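You operate a simulated robot arm through the tools that you are given. There is no shell and no other tool. Be economical: measure what you need, move in short steps, check, and stop when the job is done.

The job below is to be done with a simulated robot arm. You get a single attempt, and the scene is never put back.

## Task
Put the cover on the yellow drum, then lock the three blue knobs.

Only the result counts: the job must be done as asked and must still hold three seconds after the hand-in. Knocking over, shifting, dropping, spilling or breaking anything else fails it. A push-on lid holds only when it is set on centred and level and pressed home; a screw cap is set on level and turned clockwise until tight.

## Robot
A 7-joint arm with a two-finger parallel gripper, fixed in place. Base frame: the origin is at the foot of the arm, x ahead of it, y to its left, z up; the work surface is at about z = 0.931. Lengths are in m, angles in rad, forces in N, time in s.
Its first joint turns from -2.601 to 2.601 rad. Payload 3.43 kg.
Tool frame: the origin (TCP) lies between the finger pads and is the grasp point; the fingertips stand 0.03 m ahead of it; z points along the fingers, y is the line along which they close. Largest opening 0.094 m; finger width 0.028, thickness 0.01; the body of the gripper, 0.05 by 0.096 m, starts 0.055 m behind the TCP.
Orientation is that of the tool frame in the base frame, as a unit quaternion [x, y, z, w]. With the fingers straight down and closing along the base's y, the tool's x points along the base's -x, its y along +y and its z along -z.

## Interface
- The arm moves only by the tool servo_tool. Its argument "increments" is a list of rows, each a list of 7 numbers: the shift along the base's x, y, z in units of 300 mm (1.0 is 300 mm), then the turn, a rotation vector about the base's x, y, z in units of 180 degrees (1.0 is 180 degrees), then the gripper command, from -1 (shut) to 1 (fully open), values between in proportion. In form: [[x, y, z, rx, ry, rz, claw], ...]. A call has 1 to 10 rows; each row is the pose to reach, as a shift and turn from the pose commanded when the call began. A call with a number of a shift or a turn outside -1 to 1 is refused whole. Rows are played at 5 a second. More than 0.05 m and 0.15 rad between two rows, or a gripper value outside its range, and nothing of the call is played. Where a pose cannot be reached the arm comes as near as it can. A force on the tool above 40 N (or 10 N above the force at the start of the call, whichever is more), or a blocked arm, ends the call early, and 0.2 s more pass. The fingers move at their own pace (about 0.045 m/s each) and stop on an object; they squeeze with about 32 N. The grip force told is the motor's: it shows also when the fingers shut on nothing. Time passes only in rows, and 0.2 s behind the last, so rows that repeat a pose let the fingers close. The reply holds the time, the measured pose of the TCP, the force on the tool along the base axes, the opening and the grip force, in the units named above and with some noise, with the torque about the TCP (base axes, N m) and any sound that the robot's microphone picked up, and new pictures: "show" is both (left out), scene, wrist or none.
- Cameras (640 x 400 px; columns grow to the right, rows downward): "scene" is fixed at [0.3894, 0.6445, 1.533]; the picture's right is [-0.97, -0.24, 0.00], its down [-0.10, 0.38, -0.92] and it looks along [0.22, -0.89, -0.40] (base axes); focal length 351 px, centre (320, 200). "wrist" rides on the gripper at [0.076, 0.014, -0.102] in the tool frame; the picture's right is [-0.18, 0.98, 0.00], its down [-0.75, -0.14, -0.64] and it looks along [-0.63, -0.12, 0.77] (tool axes); focal length 243 px, centre (320, 200). There is no depth. A picture from a camera that has moved, and an enlarged one, comes with that camera's place and axes in the base frame and with its lens. The place of the scene camera against the robot may be out by one fixed shift of up to 0.018 m in any direction.
- inspect(camera, box): a new picture of the part [left, top, right, bottom] of that camera's present view, enlarged. The clock stands still meanwhile.
- hand_in(): hands the job in; it is judged then, once.

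Work in short steps. Places have to be worked out from the pictures, the camera data and where the tool is seen: move nearer, look again, correct. Check each grasp and each placing, and mend what went wrong. You have 120 turns and 200 pictures in all, those below and enlarged ones among them. Open the gripper and draw the arm clear of the work before you hand the job in, unless the task says otherwise; then end with one line.

The tools are called after "Emit:" as name(argument=value, ...) on one line, values as JSON. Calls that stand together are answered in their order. servo_tool: Moves the arm, as the interface text tells. Its arguments: {"type":"object","properties":{"increments":{"type":"array","items":{"type":"array","items":{"type":"number"}}},"show":{"type":"string","enum":["both","scene","wrist","none"]}},"required":["increments"]} The other tools are called the same way: inspect (camera, box) takes an enlarged picture of a part of a camera's view; hand_in () hands the job in.

At the start:

```text
time: 0.0
ee_pos: [0.736, -0.6596, 1.2483]
ee_rot: [0.0, 1.0, 0.0, 0.001]
wrist_force: [0.6, 0.2, 0.4]
moment: [0.01, 0.02, 0.04]
finger_gap: 0.0939
finger_force: 0.1
```

scene: 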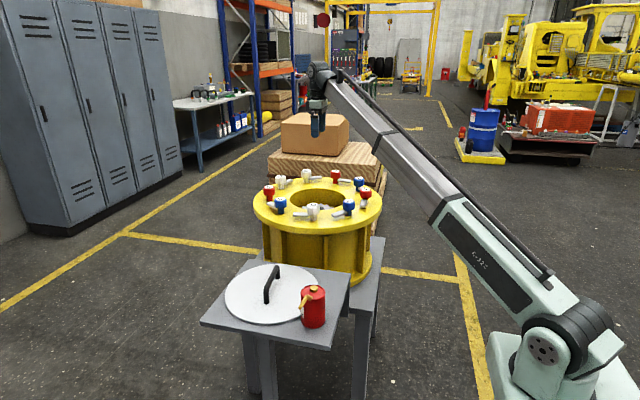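
wrist: 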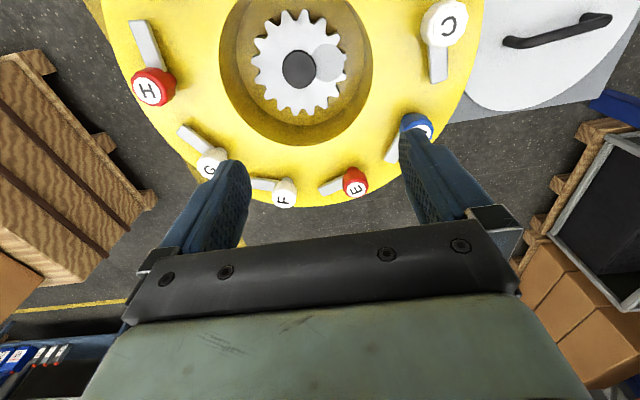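

The drum has lettered knobs with clamp arms, and the cover lies on a side table with a red can close by. I'll look closer at both.

Emit:
inspect(camera="scene", box=[240, 160, 400, 260])

Emit:
inspect(camera="scene", box=[190, 240, 382, 360])

Emit:
inspect(camera="wrist", box=[80, 0, 640, 350])

```text
4.00 times, centred on (320, 210) of scene
camera zoom: at [0.3894, 0.6445, 1.533], right [-0.97, -0.24, 0.0], down [-0.1, 0.38, -0.92], along [0.22, -0.89, -0.4], focal length 1405 px, centre (320, 160)
```

zoom: 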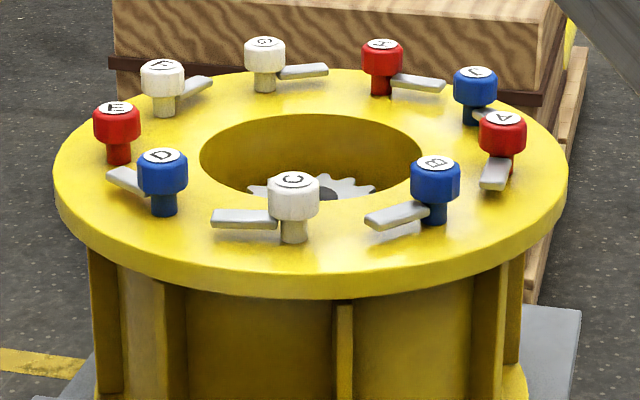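

```text
3.33 times, centred on (286, 300) of scene
camera zoom: at [0.3894, 0.6445, 1.533], right [-0.97, -0.24, 0.0], down [-0.1, 0.38, -0.92], along [0.22, -0.89, -0.4], focal length 1171 px, centre (433, -133)
```

zoom: 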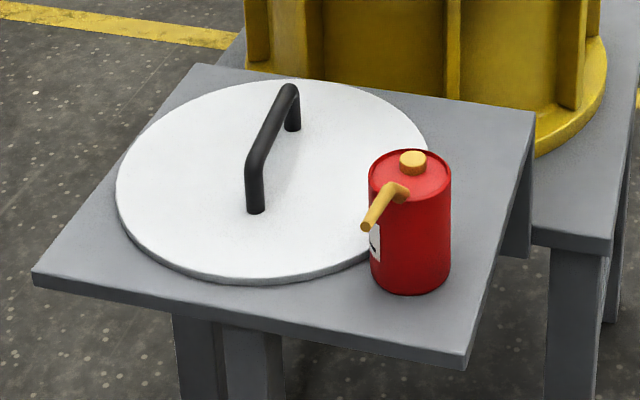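

```text
1.14 times, centred on (360, 175) of wrist
camera zoom: at [0.6584, -0.6448, 1.3504], right [0.18, 0.98, 0.0], down [0.75, -0.14, 0.64], along [0.63, -0.12, -0.77], focal length 277 px, centre (274, 229)
```

zoom: 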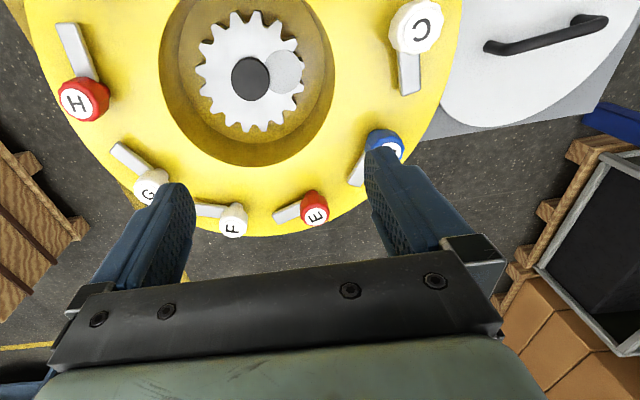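

Blue knobs are B, D and J. The rim seems to be around z≈0.95, centre near (0.72,-0.67), and the lid is near (0.69,-0.06). I'll fly high toward the lid, looking on the way so I can triangulate.

Emit:
servo_tool(increments=[[-0.03, 0.16, 0.03, 0, 0, 0, 1], [-0.06, 0.32, 0.06, 0, 0, 0, 1], [-0.09, 0.48, 0.1, 0, 0, 0, 1], [-0.12, 0.64, 0.13, 0, 0, 0, 1], [-0.15, 0.8, 0.17, 0, 0, 0, 1], [-0.15, 0.95, 0.17, 0, 0, 0, 1]], show="both")

```text
refused: row 3 steps farther than a row can; nothing moved
```

Row step was slightly too big, so I'm repeating with smaller steps.

Emit:
servo_tool(increments=[[-0.03, 0.15, 0.03, 0, 0, 0, 1], [-0.06, 0.3, 0.06, 0, 0, 0, 1], [-0.09, 0.45, 0.09, 0, 0, 0, 1], [-0.12, 0.6, 0.12, 0, 0, 0, 1], [-0.15, 0.75, 0.15, 0, 0, 0, 1], [-0.15, 0.9, 0.15, 0, 0, 0, 1]], show="both")

```text
time: 1.0
ee_pos: [0.7174, -0.5049, 1.2419]
ee_rot: [-0.009, 1.0, -0.017, 0.019]
wrist_force: [-4.0, -10.1, 0.5]
moment: [1.28, -0.43, 1.0]
finger_gap: 0.0942
finger_force: 0.0
out of reach, approached as far as the arm can: row 1, 2, 3, 4
stopped in row 4: the force on the tool passed its limit at 64 N (the readings are from after the stop); the commanded pose is now the measured one
camera wrist: at [0.6358, -0.4885, 1.3406], right [0.17, 0.99, -0.03], down [0.73, -0.11, 0.68], along [0.66, -0.13, -0.74], focal length 243 px, centre (320, 200)
```

scene: 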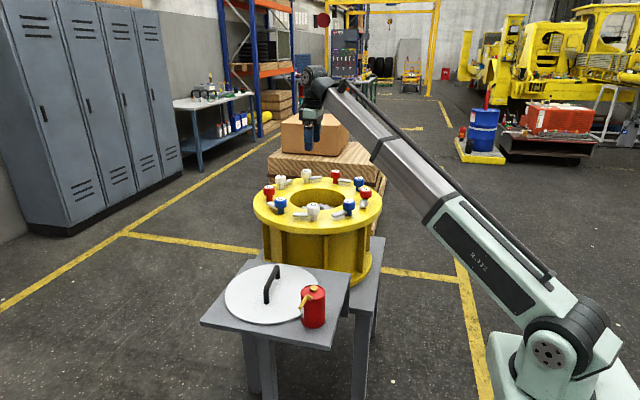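
wrist: 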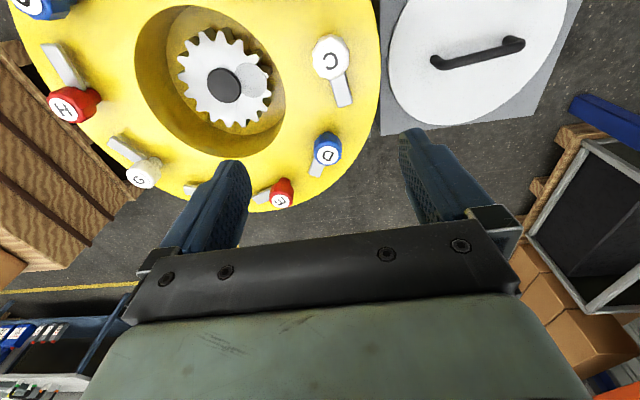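

The path went out of reach and tripped the force limit in mid-air, with nothing near the gripper. I'll pull in toward the base in smaller steps and read the force.

Emit:
servo_tool(increments=[[-0.05, 0.05, 0, 0, 0, 0, 1], [-0.1, 0.1, 0, 0, 0, 0, 1], [-0.15, 0.15, -0.0, 0, 0, 0, 1], [-0.15, 0.15, -0.0, 0, 0, 0, 1]], show="none")

```text
time: 1.6
ee_pos: [0.6941, -0.481, 1.2369]
ee_rot: [-0.012, 0.999, -0.022, 0.025]
wrist_force: [-3.0, -9.9, 0.1]
moment: [1.24, -0.35, 0.94]
finger_gap: 0.0939
finger_force: 0.0
out of reach, approached as far as the arm can: row 2
stopped in row 2: the force on the tool passed its limit at 44 N (the readings are from after the stop); the commanded pose is now the measured one
```

The orientation drifts and "out of reach" shows up well inside the workspace, so I suspect a wrist joint limit. I'll turn the tool about +z (following the first joint) without moving it, and see if the load goes.

Emit:
servo_tool(increments=[[0, 0, 0, 0, 0, 0.03, 1], [0, 0, 0, 0, 0, 0.06, 1], [0, 0, 0, 0, 0, 0.1, 1], [0, 0, 0, 0, 0, 0.14, 1]], show="both")

```text
time: 2.6
ee_pos: [0.6938, -0.4797, 1.2355]
ee_rot: [-0.229, 0.973, -0.017, 0.03]
wrist_force: [-0.8, 0.3, -0.1]
moment: [-0.01, -0.01, 0.02]
finger_gap: 0.0939
finger_force: 0.1
camera wrist: at [0.6117, -0.4995, 1.3337], right [-0.27, 0.96, -0.04], down [0.69, 0.22, 0.68], along [0.67, 0.16, -0.73], focal length 243 px, centre (320, 200)
```

scene: 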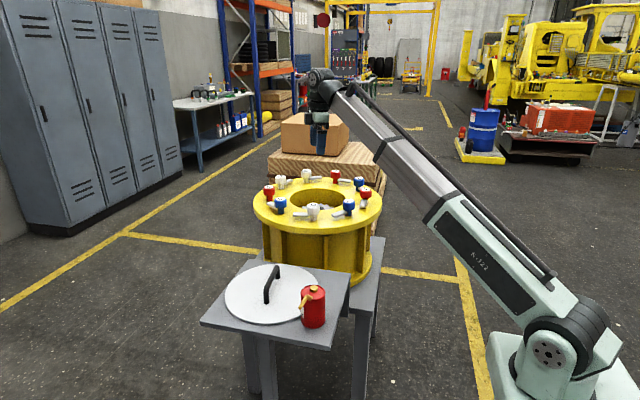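
wrist: 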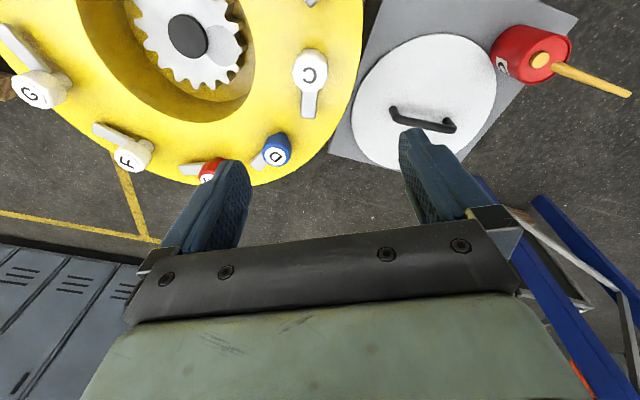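

Load gone: the limit was the last joint, and turning +z frees it. Triangulating roughly, the handle is near (0.79,-0.22,0.79), running along y. I'll level the tool and start moving toward it.

Emit:
servo_tool(increments=[[0.05, 0.1, 0, 0.0031, 0.0105, 0, 1], [0.1, 0.2, 0, 0.0062, 0.0211, 0, 1], [0.13, 0.3, 0, 0.0062, 0.0211, 0, 1]], show="none")

Emit:
servo_tool(increments=[[0.02, 0.07, -0.03, 0, 0, 0.04, 1], [0.04, 0.14, -0.06, 0, 0, 0.08, 1], [0.06, 0.21, -0.09, 0, 0, 0.12, 1], [0.08, 0.28, -0.12, 0, 0, 0.16, 1], [0.1, 0.35, -0.15, 0, 0, 0.2, 1], [0.12, 0.42, -0.2, 0, 0, 0.24, 1], [0.14, 0.49, -0.25, 0, 0, 0.28, 1], [0.16, 0.54, -0.3, 0, 0, 0.32, 1], [0.19, 0.56, -0.35, 0, 0, 0.355, 1], [0.19, 0.56, -0.35, 0, 0, 0.355, 1]], show="both")

```text
time: 3.4
ee_pos: [0.7462, -0.3994, 1.2096]
ee_rot: [-0.228, 0.974, -0.013, 0.014]
wrist_force: [0.3, 0.0, -0.5]
moment: [0.02, 0.02, -0.02]
finger_gap: 0.094
finger_force: 0.1
out of reach, approached as far as the arm can: row 1, 2, 3
```

```text
time: 5.6
ee_pos: [0.8035, -0.2296, 1.1061]
ee_rot: [0.709, -0.705, -0.001, 0.002]
wrist_force: [1.3, 0.0, 0.1]
moment: [0.02, 0.01, 0.02]
finger_gap: 0.0939
finger_force: 0.0
out of reach, approached as far as the arm can: row 1, 2, 3
camera wrist: at [0.789, -0.305, 1.2074], right [-0.98, 0.18, 0.0], down [0.14, 0.76, 0.64], along [0.11, 0.63, -0.77], focal length 243 px, centre (320, 200)
```

scene: 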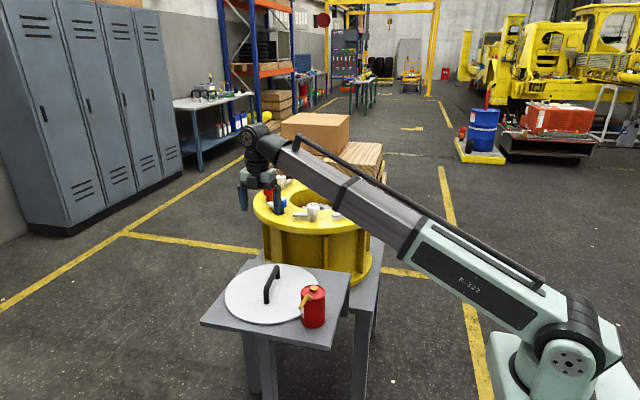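
wrist: 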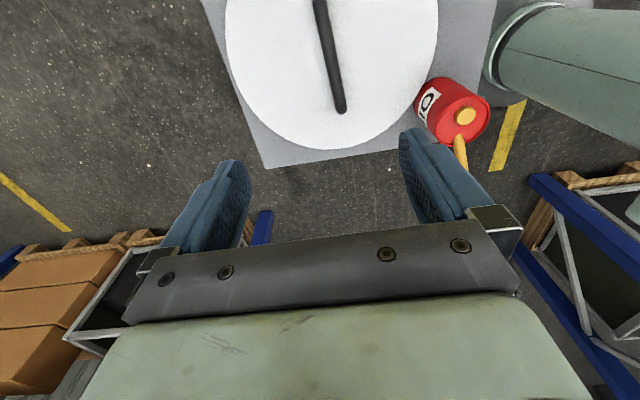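

The tool is level now. Combining views, the handle's near end is at about (0.781,-0.168,0.818) and its centre near (0.785,-0.235). I'll descend part-way above it and look.

Emit:
servo_tool(increments=[[-0.02, -0.005, -0.13, 0, 0, 0, 1], [-0.04, -0.01, -0.26, 0, 0, 0, 1], [-0.062, -0.018, -0.4, 0, 0, 0, 1], [-0.062, -0.018, -0.53, 0, 0, 0, 1], [-0.062, -0.018, -0.63, 0, 0, 0, 1], [-0.062, -0.018, -0.63, 0, 0, 0, 1]], show="both")

```text
time: 7.0
ee_pos: [0.7838, -0.2366, 0.9152]
ee_rot: [0.709, -0.705, -0.001, 0.002]
wrist_force: [-0.6, 0.2, 0.5]
moment: [0.03, 0.02, -0.02]
finger_gap: 0.094
finger_force: 0.0
camera wrist: at [0.7697, -0.3116, 1.0179], right [-0.98, 0.18, 0.0], down [0.14, 0.76, 0.64], along [0.11, 0.63, -0.77], focal length 243 px, centre (320, 200)
```

scene: 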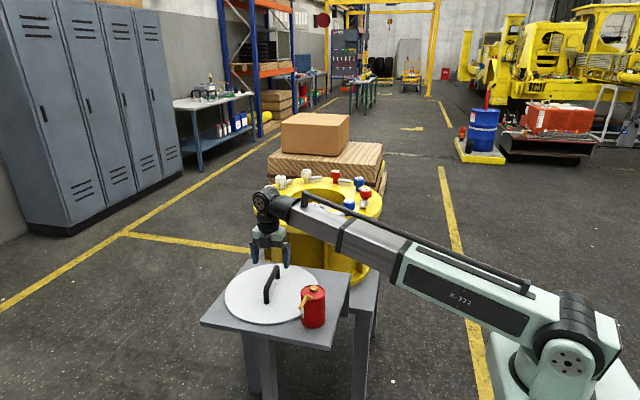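
wrist: 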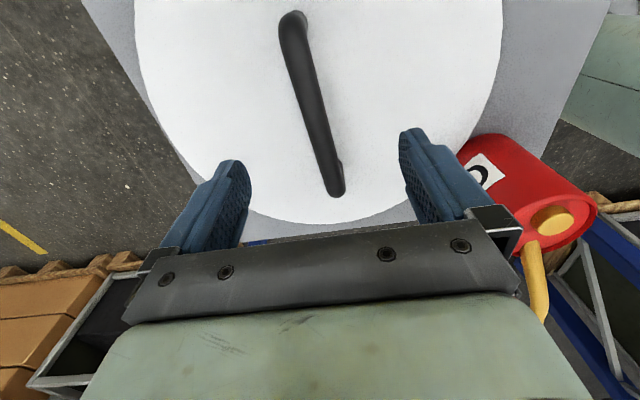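

The handle's centre is near (0.784,-0.236) and its axis is about 3° off y. I'll align, come down astride it to TCP z≈0.818 and look before closing.

Emit:
servo_tool(increments=[[0, 0, -0.1, 0, 0, 0.016, 1], [0, 0, -0.2, 0, 0, 0.016, 1], [0, 0, -0.27, 0, 0, 0.016, 1], [0, 0, -0.325, 0, 0, 0.016, 1], [0, 0, -0.325, 0, 0, 0.016, 1]], show="both")

```text
time: 8.2
ee_pos: [0.7813, -0.2341, 0.8188]
ee_rot: [0.727, -0.687, 0.0, 0.001]
wrist_force: [0.2, -1.4, 16.3]
moment: [0.21, -0.83, 0.04]
finger_gap: 0.0939
finger_force: 0.1
camera wrist: at [0.7715, -0.3112, 0.9227], right [-0.99, 0.13, 0.0], down [0.1, 0.76, 0.64], along [0.08, 0.63, -0.77], focal length 243 px, centre (320, 200)
```

scene: 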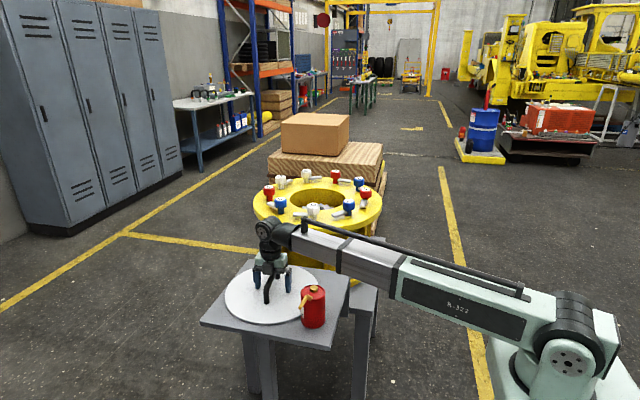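
wrist: 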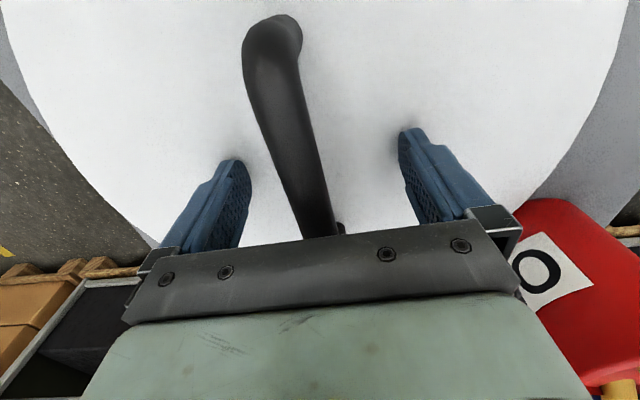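

The fingertips touch the lid (16 N), so its top is about z 0.789. The bar lies parallel to the fingers but 7 mm off in +x. I'll rise 9 mm, shift 7 mm, then close.

Emit:
servo_tool(increments=[[0, 0, 0.03, 0, 0, 0, 1], [0.025, 0, 0.03, 0, 0, 0, 1], [0.025, 0, 0.03, 0, 0, 0, -1], [0.025, 0, 0.03, 0, 0, 0, -1], [0.025, 0, 0.03, 0, 0, 0, -1], [0.025, 0, 0.03, 0, 0, 0, -1], [0.025, 0, 0.03, 0, 0, 0, -1]], show="both")

```text
time: 9.8
ee_pos: [0.7906, -0.2354, 0.8262]
ee_rot: [0.727, -0.686, 0.0, 0.002]
wrist_force: [-6.5, -0.7, 1.5]
moment: [0.01, -0.05, 0.55]
finger_gap: 0.0228
finger_force: 31.4
camera wrist: at [0.7799, -0.3116, 0.9306], right [-0.99, 0.13, 0.0], down [0.1, 0.76, 0.64], along [0.08, 0.64, -0.77], focal length 243 px, centre (320, 200)
```

scene: 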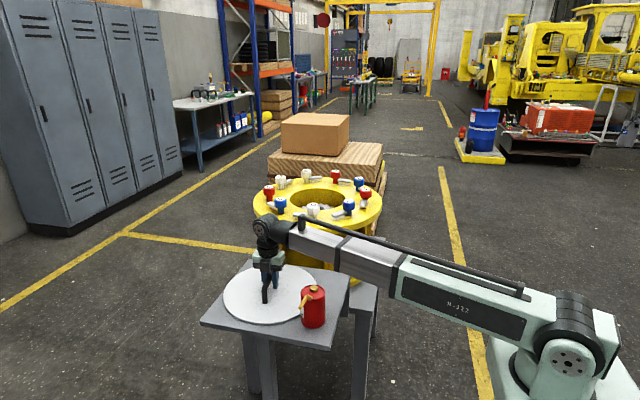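
wrist: 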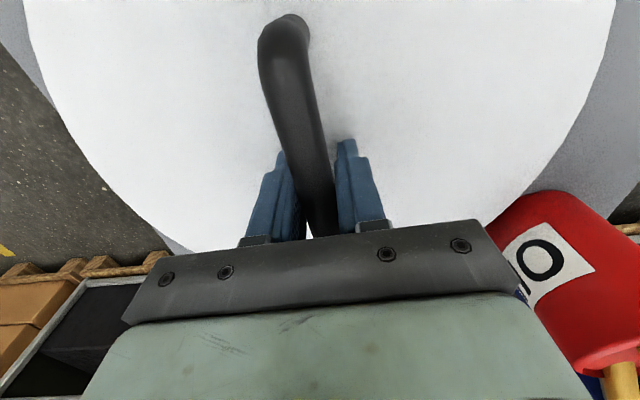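

The bar is gripped (22.8 mm, 31 N). I'll lift straight up in short steps and check that the lid comes level and clears the can.

Emit:
servo_tool(increments=[[0.0, 0, 0.05, 0, 0, 0, -1], [0.0, 0, 0.13, 0, 0, 0, -1], [0, 0, 0.25, 0, 0, 0, -1], [0, 0, 0.38, 0, 0, 0, -1], [0, 0, 0.5, 0, 0, 0, -1], [0, 0, 0.5, 0, 0, 0, -1]], show="both")

```text
time: 11.2
ee_pos: [0.7926, -0.2327, 0.978]
ee_rot: [0.727, -0.687, -0.002, 0.001]
wrist_force: [-0.2, 0.4, -18.6]
moment: [-0.02, 0.01, -0.02]
finger_gap: 0.0221
finger_force: 31.9
camera wrist: at [0.7814, -0.3098, 1.0801], right [-0.99, 0.13, 0.0], down [0.1, 0.76, 0.64], along [0.08, 0.64, -0.77], focal length 243 px, centre (320, 200)
```

scene: 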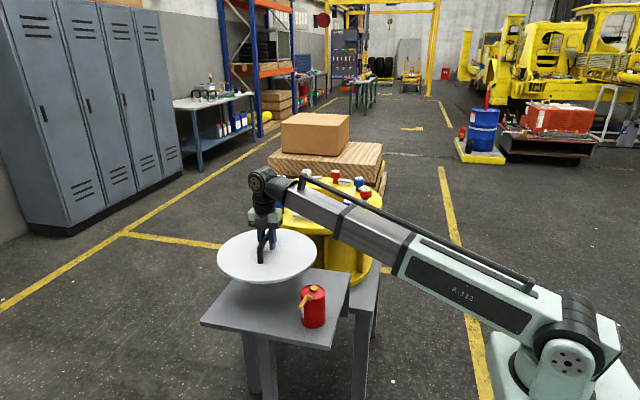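
wrist: 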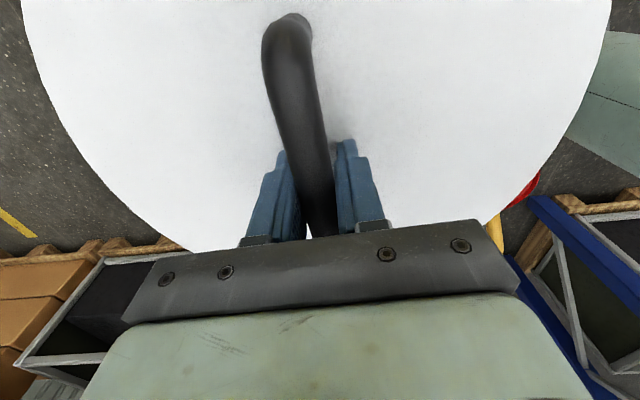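

The lid hangs level with zero moment, so the TCP is over its centre. From the early wrist views the nine knobs fit a circle centred at about (0.745,-0.699), radius 0.209, tops at z≈0.97. I'll raise to z≈1.085 and carry the lid toward the drum.

Emit:
servo_tool(increments=[[0, 0, 0.12, 0, 0, 0, -1], [0, 0, 0.24, 0, 0, 0, -1], [-0.01, -0.05, 0.36, 0, 0, 0, -1], [-0.03, -0.17, 0.36, 0, 0, 0, -1], [-0.05, -0.3, 0.36, 0, 0, 0, -1], [-0.07, -0.43, 0.36, 0, 0, 0, -1], [-0.1, -0.56, 0.36, 0, 0, 0, -1], [-0.12, -0.69, 0.36, 0, 0, 0, -1], [-0.13, -0.8, 0.36, 0, 0, 0, -1], [-0.13, -0.8, 0.36, 0, 0, 0, -1]], show="both")

```text
time: 13.4
ee_pos: [0.7515, -0.4745, 1.0824]
ee_rot: [0.727, -0.687, -0.001, 0.002]
wrist_force: [0.8, 0.7, -19.9]
moment: [-0.01, 0.0, -0.02]
finger_gap: 0.0223
finger_force: 31.2
camera wrist: at [0.7414, -0.5512, 1.1845], right [-0.99, 0.13, 0.0], down [0.1, 0.76, 0.64], along [0.08, 0.64, -0.77], focal length 243 px, centre (320, 200)
```

scene: 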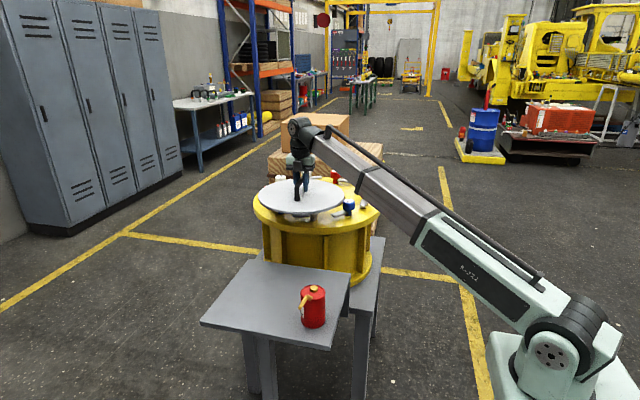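
wrist: 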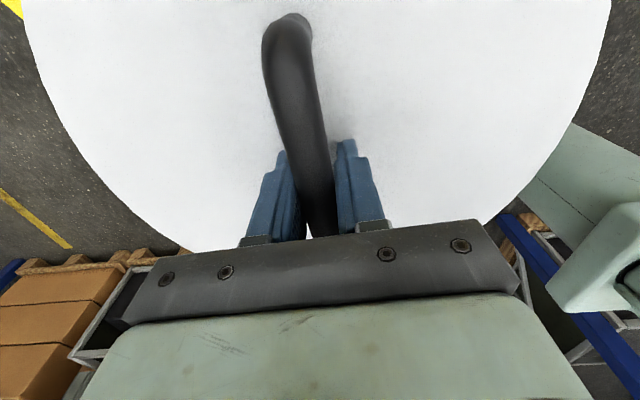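

Reach is fine so far and the lid stays level. I'll carry on to the drum centre at the same height.

Emit:
servo_tool(increments=[[-0.0, -0.12, 0, 0, 0, 0, -1], [-0.005, -0.25, 0, 0, 0, 0, -1], [-0.01, -0.38, 0, 0, 0, 0, -1], [-0.015, -0.5, 0, 0, 0, 0, -1], [-0.02, -0.62, 0, 0, 0, 0, -1], [-0.022, -0.7, 0, 0, 0, 0, -1], [-0.022, -0.748, 0, 0, 0, 0, -1], [-0.022, -0.748, 0, 0, 0, 0, -1]], show="both")

```text
time: 15.2
ee_pos: [0.7458, -0.6983, 1.0843]
ee_rot: [0.727, -0.686, 0.0, 0.002]
wrist_force: [1.0, -0.1, -19.7]
moment: [-0.02, 0.01, 0.01]
finger_gap: 0.0224
finger_force: 32.4
camera wrist: at [0.736, -0.7761, 1.1869], right [-0.99, 0.13, 0.0], down [0.1, 0.76, 0.64], along [0.08, 0.64, -0.77], focal length 243 px, centre (320, 200)
```

scene: 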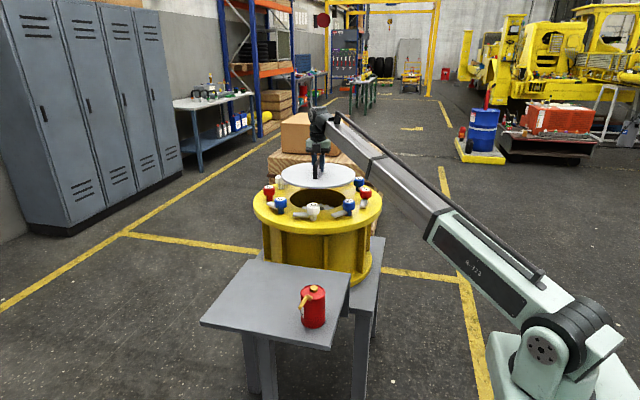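
wrist: 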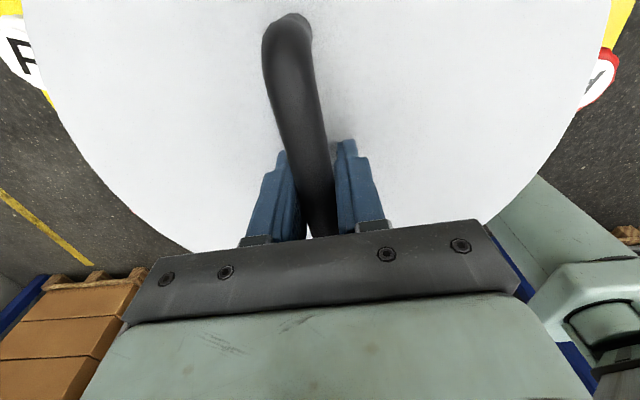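

The arm reaches the drum centre. F and A are seen symmetrically beside the lid and give a centre near (0.75,-0.702). I'll lower to just above the knob tops and measure again.

Emit:
servo_tool(increments=[[0.01, -0.01, -0.07, 0, 0, 0, -1], [0.01, -0.01, -0.12, 0, 0, 0, -1], [0.01, -0.01, -0.12, 0, 0, 0, -1]], show="wrist")

Emit:
inspect(camera="scene", box=[240, 140, 400, 240])

```text
time: 16.0
ee_pos: [0.749, -0.7012, 1.0484]
ee_rot: [0.726, -0.687, 0.0, 0.002]
wrist_force: [0.6, 0.3, -19.8]
moment: [0.01, 0.03, -0.01]
finger_gap: 0.0225
finger_force: 32.0
camera wrist: at [0.7389, -0.7787, 1.1511], right [-0.99, 0.13, 0.0], down [0.1, 0.76, 0.64], along [0.08, 0.64, -0.77], focal length 243 px, centre (320, 200)
```

wrist: 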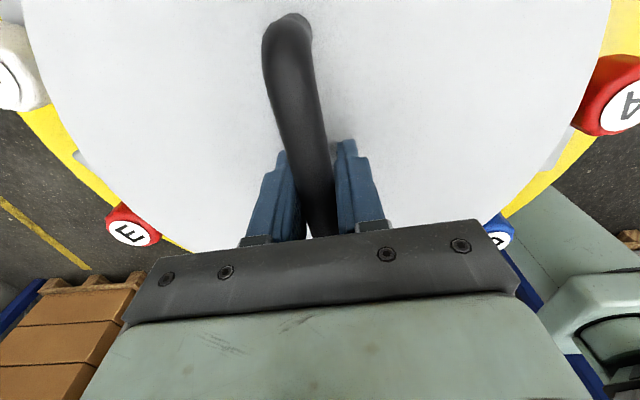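

```text
4.00 times, centred on (320, 190) of scene
camera zoom: at [0.3894, 0.6445, 1.533], right [-0.97, -0.24, 0.0], down [-0.1, 0.38, -0.92], along [0.22, -0.89, -0.4], focal length 1405 px, centre (320, 240)
```

zoom: 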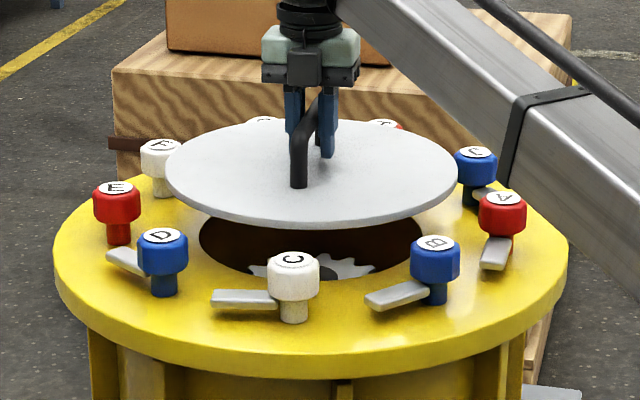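

E and A refine the centre to about (0.750,-0.698), and in the scene view the lid is centred on the flange across the view within 2 mm. I'll lower further to just above the flange.

Emit:
servo_tool(increments=[[0.005, 0.01, -0.06, 0, 0, 0, -1], [0.005, 0.01, -0.12, 0, 0, 0, -1], [0.005, 0.01, -0.16, 0, 0, 0, -1], [0.005, 0.01, -0.16, 0, 0, 0, -1]], show="wrist")

Emit:
inspect(camera="scene", box=[240, 140, 400, 240])

```text
time: 17.0
ee_pos: [0.7508, -0.6993, 1.001]
ee_rot: [0.727, -0.686, -0.001, 0.001]
wrist_force: [0.5, 0.1, -19.6]
moment: [0.0, 0.03, 0.0]
finger_gap: 0.0223
finger_force: 31.4
camera wrist: at [0.7409, -0.7759, 1.1032], right [-0.99, 0.13, 0.0], down [0.1, 0.76, 0.64], along [0.08, 0.64, -0.77], focal length 243 px, centre (320, 200)
```

wrist: 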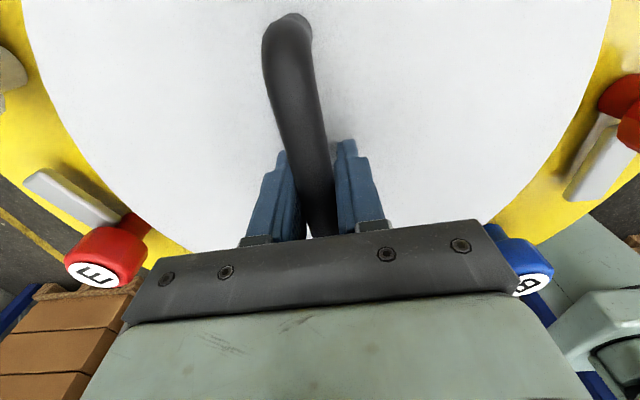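

```text
4.00 times, centred on (320, 190) of scene
camera zoom: at [0.3894, 0.6445, 1.533], right [-0.97, -0.24, 0.0], down [-0.1, 0.38, -0.92], along [0.22, -0.89, -0.4], focal length 1405 px, centre (320, 240)
```

zoom: 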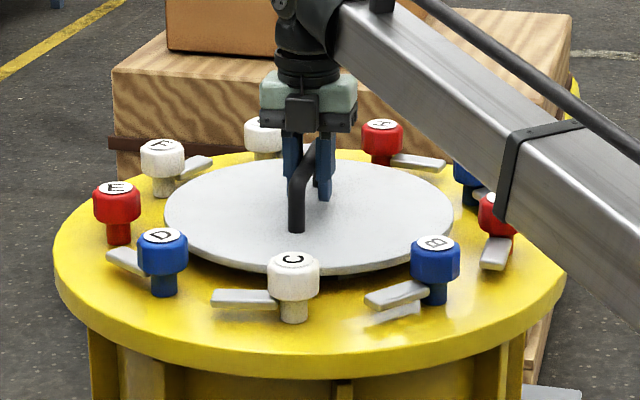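

A perspective check puts the flange at z≈0.932 and lid and flange centres at the same distance, within about 1–2 mm. I'll lower gently to contact.

Emit:
servo_tool(increments=[[0, 0.003, -0.02, 0, 0, 0, -1], [0, 0.003, -0.04, 0, 0, 0, -1], [0, 0.003, -0.053, 0, 0, 0, -1], [0, 0.003, -0.066, 0, 0, 0, -1], [0, 0.003, -0.075, 0, 0, 0, -1]], show="none")

```text
time: 18.2
ee_pos: [0.751, -0.6974, 0.9794]
ee_rot: [0.727, -0.687, 0.0, 0.001]
wrist_force: [1.6, -3.0, 0.2]
moment: [1.0, 0.1, 0.0]
finger_gap: 0.0225
finger_force: 32.5
```

The weight has come off the arm at z≈0.979, about flange level. I'll check the seating.

Emit:
inspect(camera="scene", box=[240, 140, 400, 240])

Emit:
servo_tool(increments=[[0, 0, -0.006, 0, 0, 0, -1], [0, 0, -0.012, 0, 0, 0, -1]], show="wrist")

```text
4.00 times, centred on (320, 190) of scene
camera zoom: at [0.3894, 0.6445, 1.533], right [-0.97, -0.24, 0.0], down [-0.1, 0.38, -0.92], along [0.22, -0.89, -0.4], focal length 1405 px, centre (320, 240)
```

zoom: 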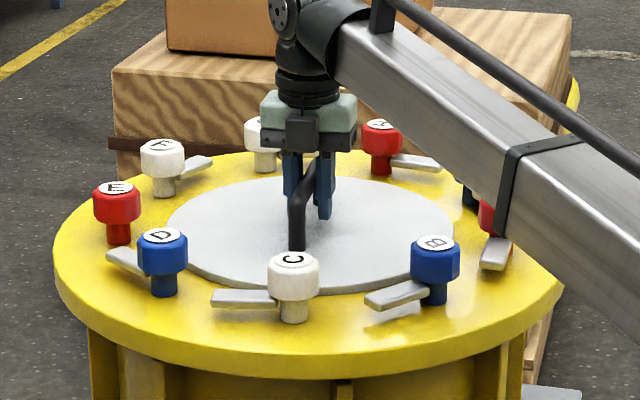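

```text
time: 18.8
ee_pos: [0.7519, -0.6986, 0.9773]
ee_rot: [0.727, -0.687, 0.002, 0.001]
wrist_force: [7.6, -1.3, 24.9]
moment: [0.07, 0.12, -0.05]
finger_gap: 0.0224
finger_force: 31.7
camera wrist: at [0.7402, -0.7746, 1.0796], right [-0.99, 0.13, 0.0], down [0.1, 0.76, 0.64], along [0.08, 0.63, -0.77], focal length 243 px, centre (320, 200)
```

wrist: 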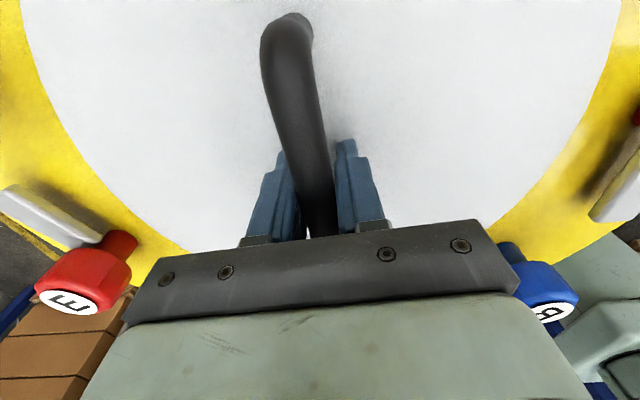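

The lid is flat on the flange, centred (columns 166–454 against 53–568) and pressing evenly. I'll ease off, open and rise.

Emit:
servo_tool(increments=[[0, 0, 0.008, 0, 0, 0, -1], [0, 0, 0.008, 0, 0, 0, 0.3], [0, 0, 0.008, 0, 0, 0, 0.3], [0, 0, 0.008, 0, 0, 0, 0.3], [0, 0, 0.1, 0, 0, 0, 0.3], [0, 0, 0.25, 0, 0, 0, 0.3], [0, 0, 0.4, 0, 0, 0, 0.3], [0, 0, 0.4, 0, 0, 0, 0.3]], show="both")

Emit:
inspect(camera="scene", box=[240, 140, 400, 240])

```text
time: 20.6
ee_pos: [0.7478, -0.6982, 1.0938]
ee_rot: [0.726, -0.687, -0.001, 0.002]
wrist_force: [-0.6, 0.9, -0.6]
moment: [0.02, -0.04, -0.01]
finger_gap: 0.0611
finger_force: 0.0
camera wrist: at [0.7371, -0.7753, 1.1969], right [-0.99, 0.13, 0.0], down [0.1, 0.76, 0.64], along [0.08, 0.64, -0.77], focal length 243 px, centre (320, 200)
```

scene: 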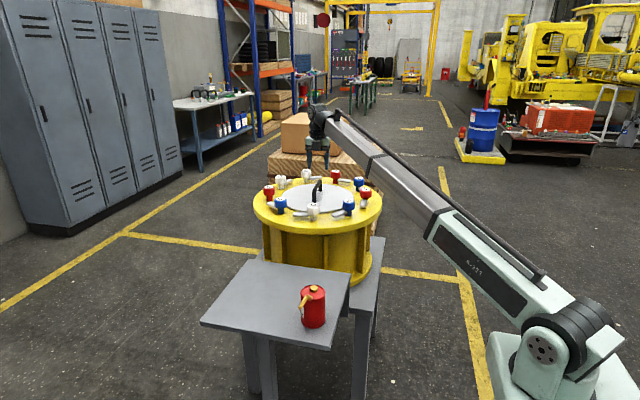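
wrist: 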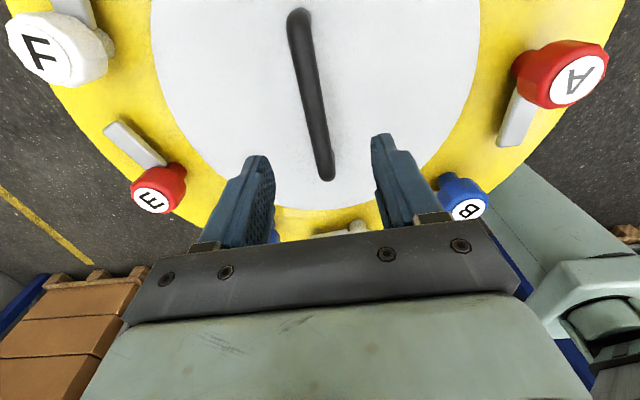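

```text
4.00 times, centred on (320, 190) of scene
camera zoom: at [0.3894, 0.6445, 1.533], right [-0.97, -0.24, 0.0], down [-0.1, 0.38, -0.92], along [0.22, -0.89, -0.4], focal length 1405 px, centre (320, 240)
```

zoom: 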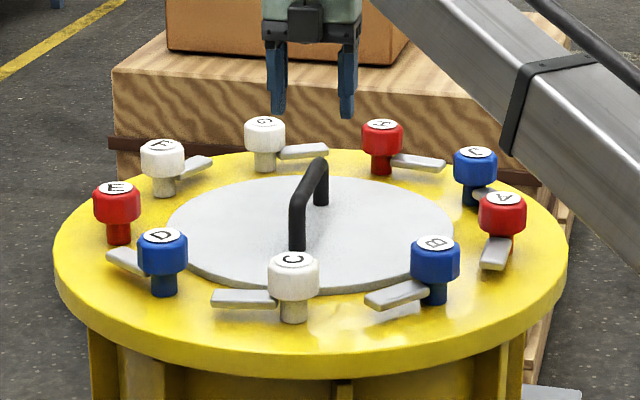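

The lid sits centred and handle standing. The clamp arms all lie tangentially, pointing toward the next letter down or up, so each blue knob needs about 90° clockwise to bring its arm inward over the lid. I'll start with D, predicted at (0.855,-0.517), with the tool yawed so the arm runs between the fingers.

Emit:
servo_tool(increments=[[0.045, 0.075, 0, 0, 0, 0.04, 1], [0.09, 0.15, 0, 0, 0, 0.08, 1], [0.135, 0.225, 0, 0, 0, 0.12, 1], [0.18, 0.3, 0, 0, 0, 0.16, 1], [0.225, 0.375, 0, 0, 0, 0.2, 1], [0.27, 0.45, 0, 0, 0, 0.24, 1], [0.315, 0.525, 0, 0, 0, 0.28, 1], [0.357, 0.603, 0, 0, 0, 0.316, 1], [0.357, 0.603, 0, 0, 0, 0.316, 1]], show="both")

```text
time: 22.6
ee_pos: [0.8546, -0.5272, 1.0943]
ee_rot: [0.938, -0.348, 0.001, -0.001]
wrist_force: [0.0, 0.1, 0.3]
moment: [0.0, 0.02, 0.02]
finger_gap: 0.0939
finger_force: 0.1
out of reach, approached as far as the arm can: row 7, 8, 9
camera wrist: at [0.901, -0.5874, 1.197], right [-0.78, -0.62, 0.0], down [-0.48, 0.6, 0.64], along [-0.4, 0.5, -0.77], focal length 243 px, centre (320, 200)
```

scene: 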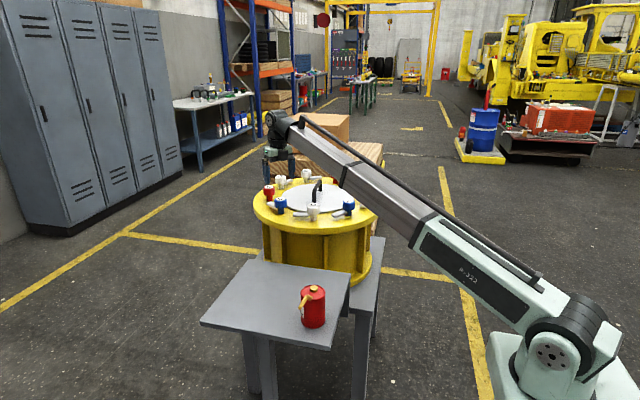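
wrist: 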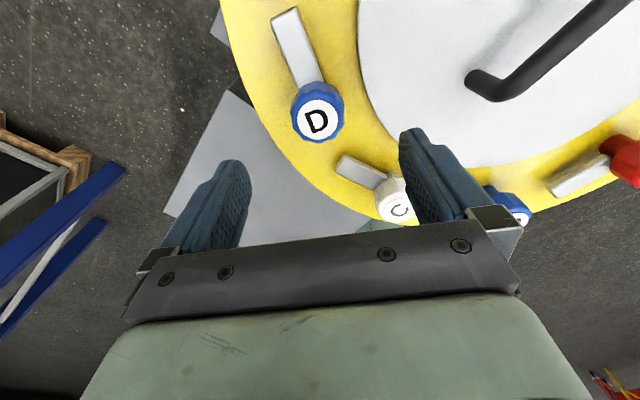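

The arm can't quite reach at this height. D's top measures at (0.852,-0.519) and its arm azimuth is about -34°. I'll descend part-way, where reach is better, and check.

Emit:
servo_tool(increments=[[-0.005, -0.004, -0.1, 0, 0, 0, 1], [-0.01, -0.008, -0.2, 0, 0, 0, 1], [-0.01, -0.008, -0.23, 0, 0, 0, 1], [-0.01, -0.008, -0.23, 0, 0, 0, 1]], show="both")

```text
time: 23.6
ee_pos: [0.8507, -0.5295, 1.0252]
ee_rot: [0.937, -0.35, 0.001, 0.0]
wrist_force: [-0.7, 0.3, 1.1]
moment: [0.04, 0.01, -0.04]
finger_gap: 0.0939
finger_force: 0.0
camera wrist: at [0.8982, -0.5898, 1.1275], right [-0.78, -0.62, 0.0], down [-0.48, 0.6, 0.64], along [-0.4, 0.5, -0.77], focal length 243 px, centre (320, 200)
```

scene: 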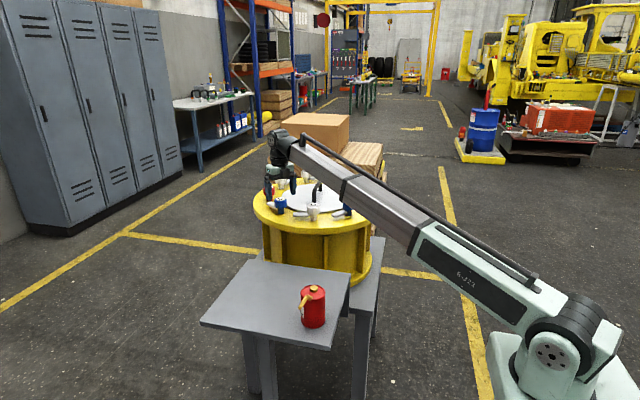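
wrist: 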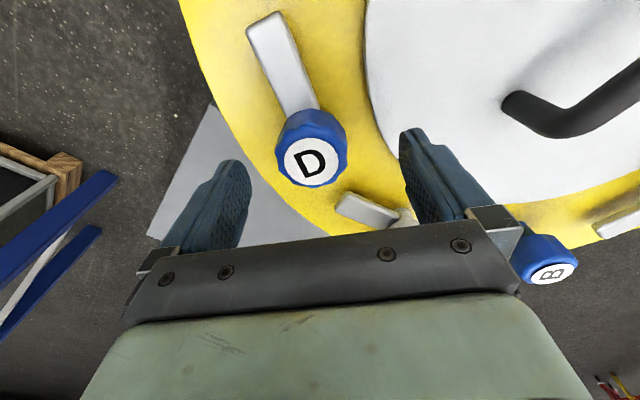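

D is at (0.851,-0.518), measured again, so I need +11.5 mm in y. I'll shift, then descend astride the knob to z≈0.985.

Emit:
servo_tool(increments=[[0, 0.038, 0, 0, 0, 0, 1], [0, 0.038, -0.07, 0, 0, 0, 1], [0, 0.038, -0.133, 0, 0, 0, 1], [0, 0.038, -0.133, 0, 0, 0, 1]], show="both")

```text
time: 24.6
ee_pos: [0.8526, -0.5179, 0.9846]
ee_rot: [0.937, -0.348, 0.001, 0.0]
wrist_force: [0.2, 0.6, 0.5]
moment: [-0.03, -0.02, 0.02]
finger_gap: 0.0942
finger_force: 0.0
camera wrist: at [0.8982, -0.5785, 1.0875], right [-0.78, -0.62, 0.0], down [-0.48, 0.6, 0.64], along [-0.4, 0.5, -0.77], focal length 243 px, centre (320, 200)
```

scene: 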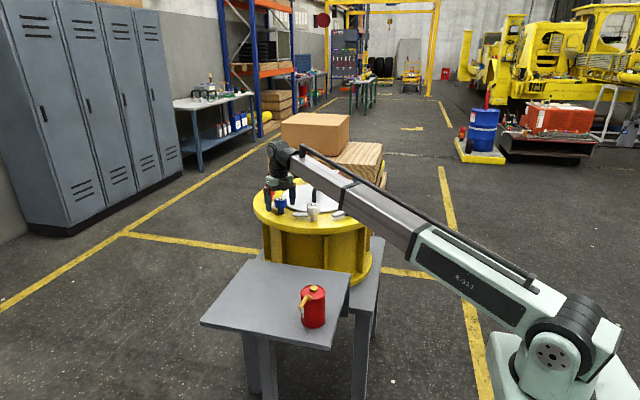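
wrist: 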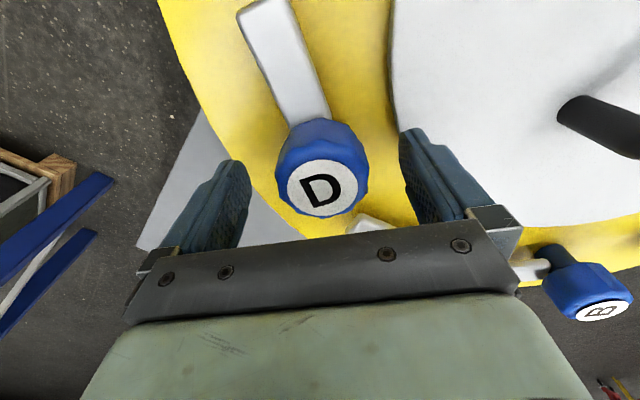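

The knob is centred between the fingers. I'll go 5 mm lower and close.

Emit:
servo_tool(increments=[[0, 0, -0.017, 0, 0, 0, 1], [0, 0, -0.017, 0, 0, 0, -1], [0, 0, -0.017, 0, 0, 0, -1], [0, 0, -0.017, 0, 0, 0, -1], [0, 0, -0.017, 0, 0, 0, -1]], show="wrist")

```text
time: 25.8
ee_pos: [0.8512, -0.5198, 0.9801]
ee_rot: [0.937, -0.349, 0.001, 0.001]
wrist_force: [-9.8, -11.6, -1.7]
moment: [-0.17, -0.12, -0.19]
finger_gap: 0.0493
finger_force: 39.6
camera wrist: at [0.8969, -0.5799, 1.0821], right [-0.78, -0.62, 0.0], down [-0.48, 0.6, 0.64], along [-0.4, 0.5, -0.77], focal length 243 px, centre (320, 200)
```

wrist: 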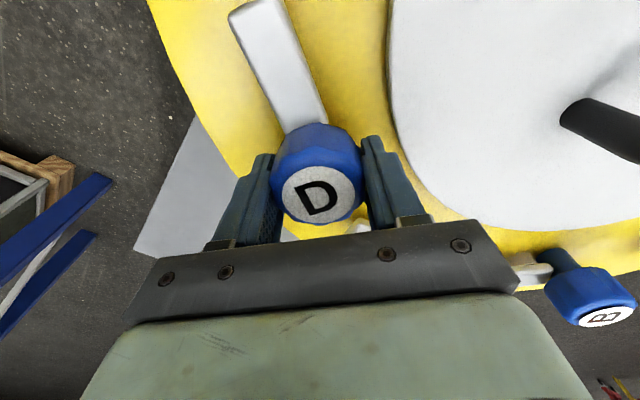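

D is gripped (49 mm) with a slight side load. I'll relieve it by 2–3 mm and turn clockwise about 43° to start, watching torque and the arm.

Emit:
servo_tool(increments=[[-0.006, -0.007, 0, 0, 0, 0, -1], [-0.006, -0.007, 0, 0, 0, -0.03, -1], [-0.006, -0.007, 0, 0, 0, -0.06, -1], [-0.006, -0.007, 0, 0, 0, -0.1, -1], [-0.006, -0.007, 0, 0, 0, -0.14, -1], [-0.006, -0.007, 0, 0, 0, -0.18, -1], [-0.006, -0.007, 0, 0, 0, -0.22, -1], [-0.006, -0.007, 0, 0, 0, -0.24, -1]], show="both")

```text
time: 27.6
ee_pos: [0.8512, -0.5212, 0.9791]
ee_rot: [0.744, -0.669, 0.002, 0.0]
wrist_force: [17.2, 17.0, -8.0]
moment: [0.13, 0.38, 0.07]
finger_gap: 0.0489
finger_force: 45.0
camera wrist: at [0.8446, -0.5966, 1.0822], right [-1.0, 0.08, 0.0], down [0.06, 0.76, 0.64], along [0.05, 0.64, -0.77], focal length 243 px, centre (320, 200)
```

scene: 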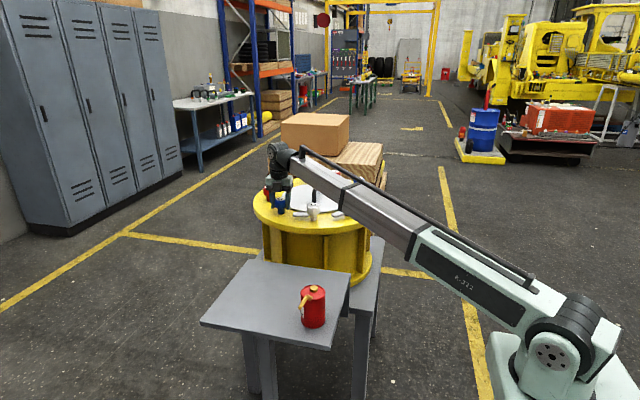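
wrist: 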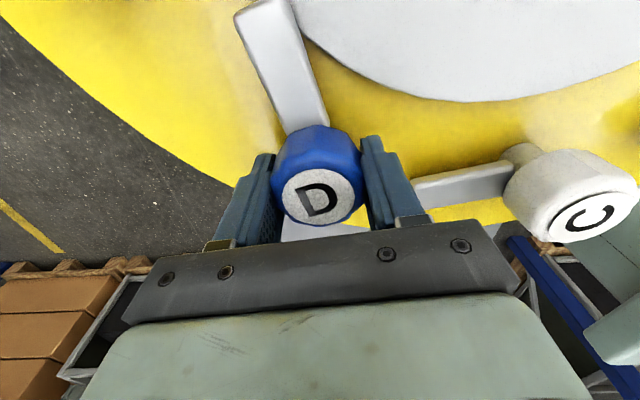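

The arm follows the turn and nothing catches. The side load has reversed, so I undo that shift and turn on, another 43°.

Emit:
servo_tool(increments=[[0.004, 0.005, 0.005, 0, 0, -0.02, -1], [0.004, 0.005, 0.01, 0, 0, -0.05, -1], [0.004, 0.005, 0.01, 0, 0, -0.09, -1], [0.004, 0.005, 0.01, 0, 0, -0.13, -1], [0.004, 0.005, 0.01, 0, 0, -0.17, -1], [0.004, 0.005, 0.01, 0, 0, -0.21, -1], [0.004, 0.005, 0.01, 0, 0, -0.24, -1]], show="both")

```text
time: 28.8
ee_pos: [0.8532, -0.5214, 0.98]
ee_rot: [-0.56, 0.828, -0.002, 0.0]
wrist_force: [8.4, -2.5, -14.3]
moment: [0.08, -0.15, -0.02]
finger_gap: 0.0484
finger_force: 44.9
stopped in row 5: the force on the tool passed its limit at 40 N (the readings are from after the stop); the commanded pose is now the measured one
camera wrist: at [0.8102, -0.5858, 1.0834], right [-0.84, 0.54, 0.0], down [0.41, 0.65, 0.64], along [0.35, 0.54, -0.77], focal length 243 px, centre (320, 200)
```

scene: 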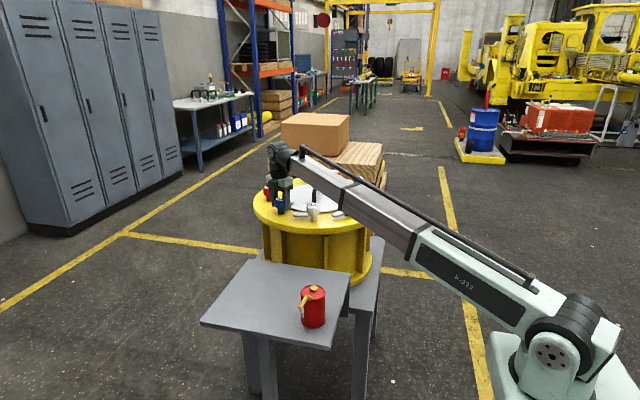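
wrist: 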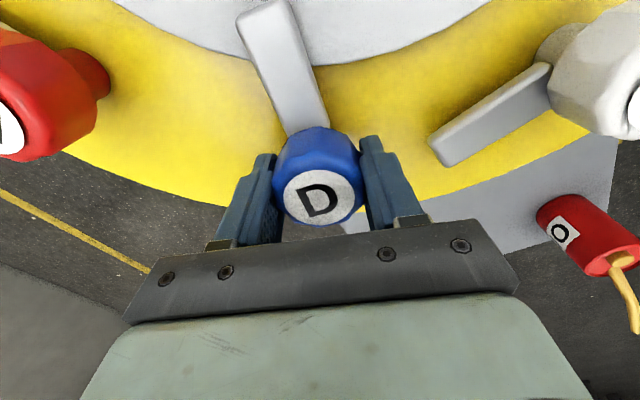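

Turned 71° so far; the arm lies about 16° short of pointing at the centre. The load is partly from my raising 3 mm, so I undo that and turn on in finer steps.

Emit:
servo_tool(increments=[[0.003, 0, -0.007, 0, 0, 0, -1], [0.003, 0, -0.007, 0, 0, -0.025, -1], [0.003, 0, -0.007, 0, 0, -0.05, -1], [0.003, 0, -0.007, 0, 0, -0.075, -1], [0.003, 0, -0.007, 0, 0, -0.1, -1]], show="wrist")

```text
time: 30.0
ee_pos: [0.8534, -0.5214, 0.9811]
ee_rot: [-0.424, 0.906, -0.002, 0.0]
wrist_force: [17.1, -8.8, 11.2]
moment: [0.43, 0.42, 0.66]
finger_gap: 0.0479
finger_force: 44.5
camera wrist: at [0.7923, -0.5699, 1.0834], right [-0.64, 0.77, 0.0], down [0.59, 0.49, 0.64], along [0.5, 0.41, -0.77], focal length 243 px, centre (320, 200)
```

wrist: 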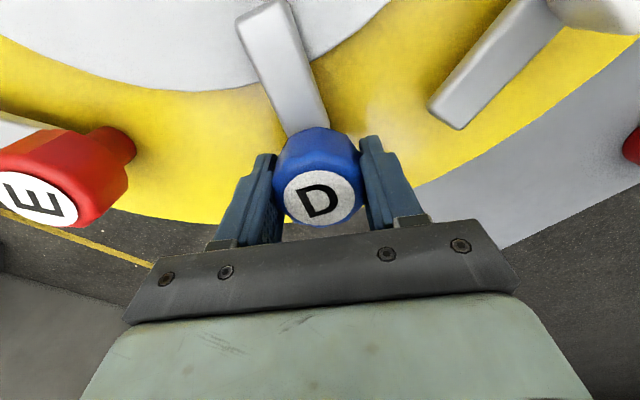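

Turned 89° and the arm points inward over the lid. Torque is rising (0.66 N m), so I'll nudge a few degrees further to feel for the stop.

Emit:
servo_tool(increments=[[0.003, -0.003, 0.004, 0, 0, -0.015, -1], [0.003, -0.003, 0.004, 0, 0, -0.03, -1], [0.003, -0.003, 0.004, 0, 0, -0.03, -1]], show="none")

```text
time: 30.8
ee_pos: [0.8536, -0.5221, 0.9808]
ee_rot: [-0.38, 0.925, -0.002, -0.001]
wrist_force: [7.0, -12.0, 0.0]
moment: [0.38, 0.85, 0.29]
finger_gap: 0.0478
finger_force: 44.7
```

No hard stop yet. I'll look at D's arm in both cameras.

Emit:
inspect(camera="scene", box=[240, 165, 368, 245])

Emit:
inspect(camera="wrist", box=[160, 0, 480, 200])

```text
5.00 times, centred on (304, 205) of scene
camera zoom: at [0.3894, 0.6445, 1.533], right [-0.97, -0.24, 0.0], down [-0.1, 0.38, -0.92], along [0.22, -0.89, -0.4], focal length 1757 px, centre (400, 175)
```

zoom: 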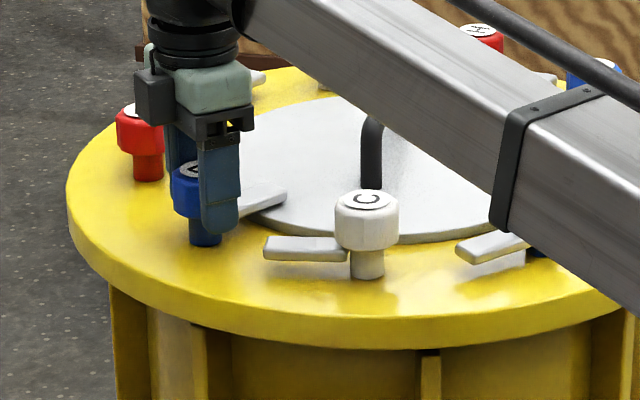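

```text
2.00 times, centred on (320, 100) of wrist
camera zoom: at [0.7878, -0.5648, 1.0832], right [-0.56, 0.83, 0.0], down [0.64, 0.43, 0.64], along [0.53, 0.36, -0.77], focal length 485 px, centre (320, 400)
```

zoom: 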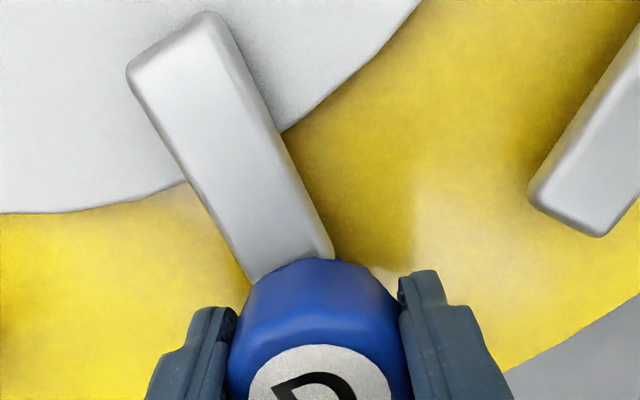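

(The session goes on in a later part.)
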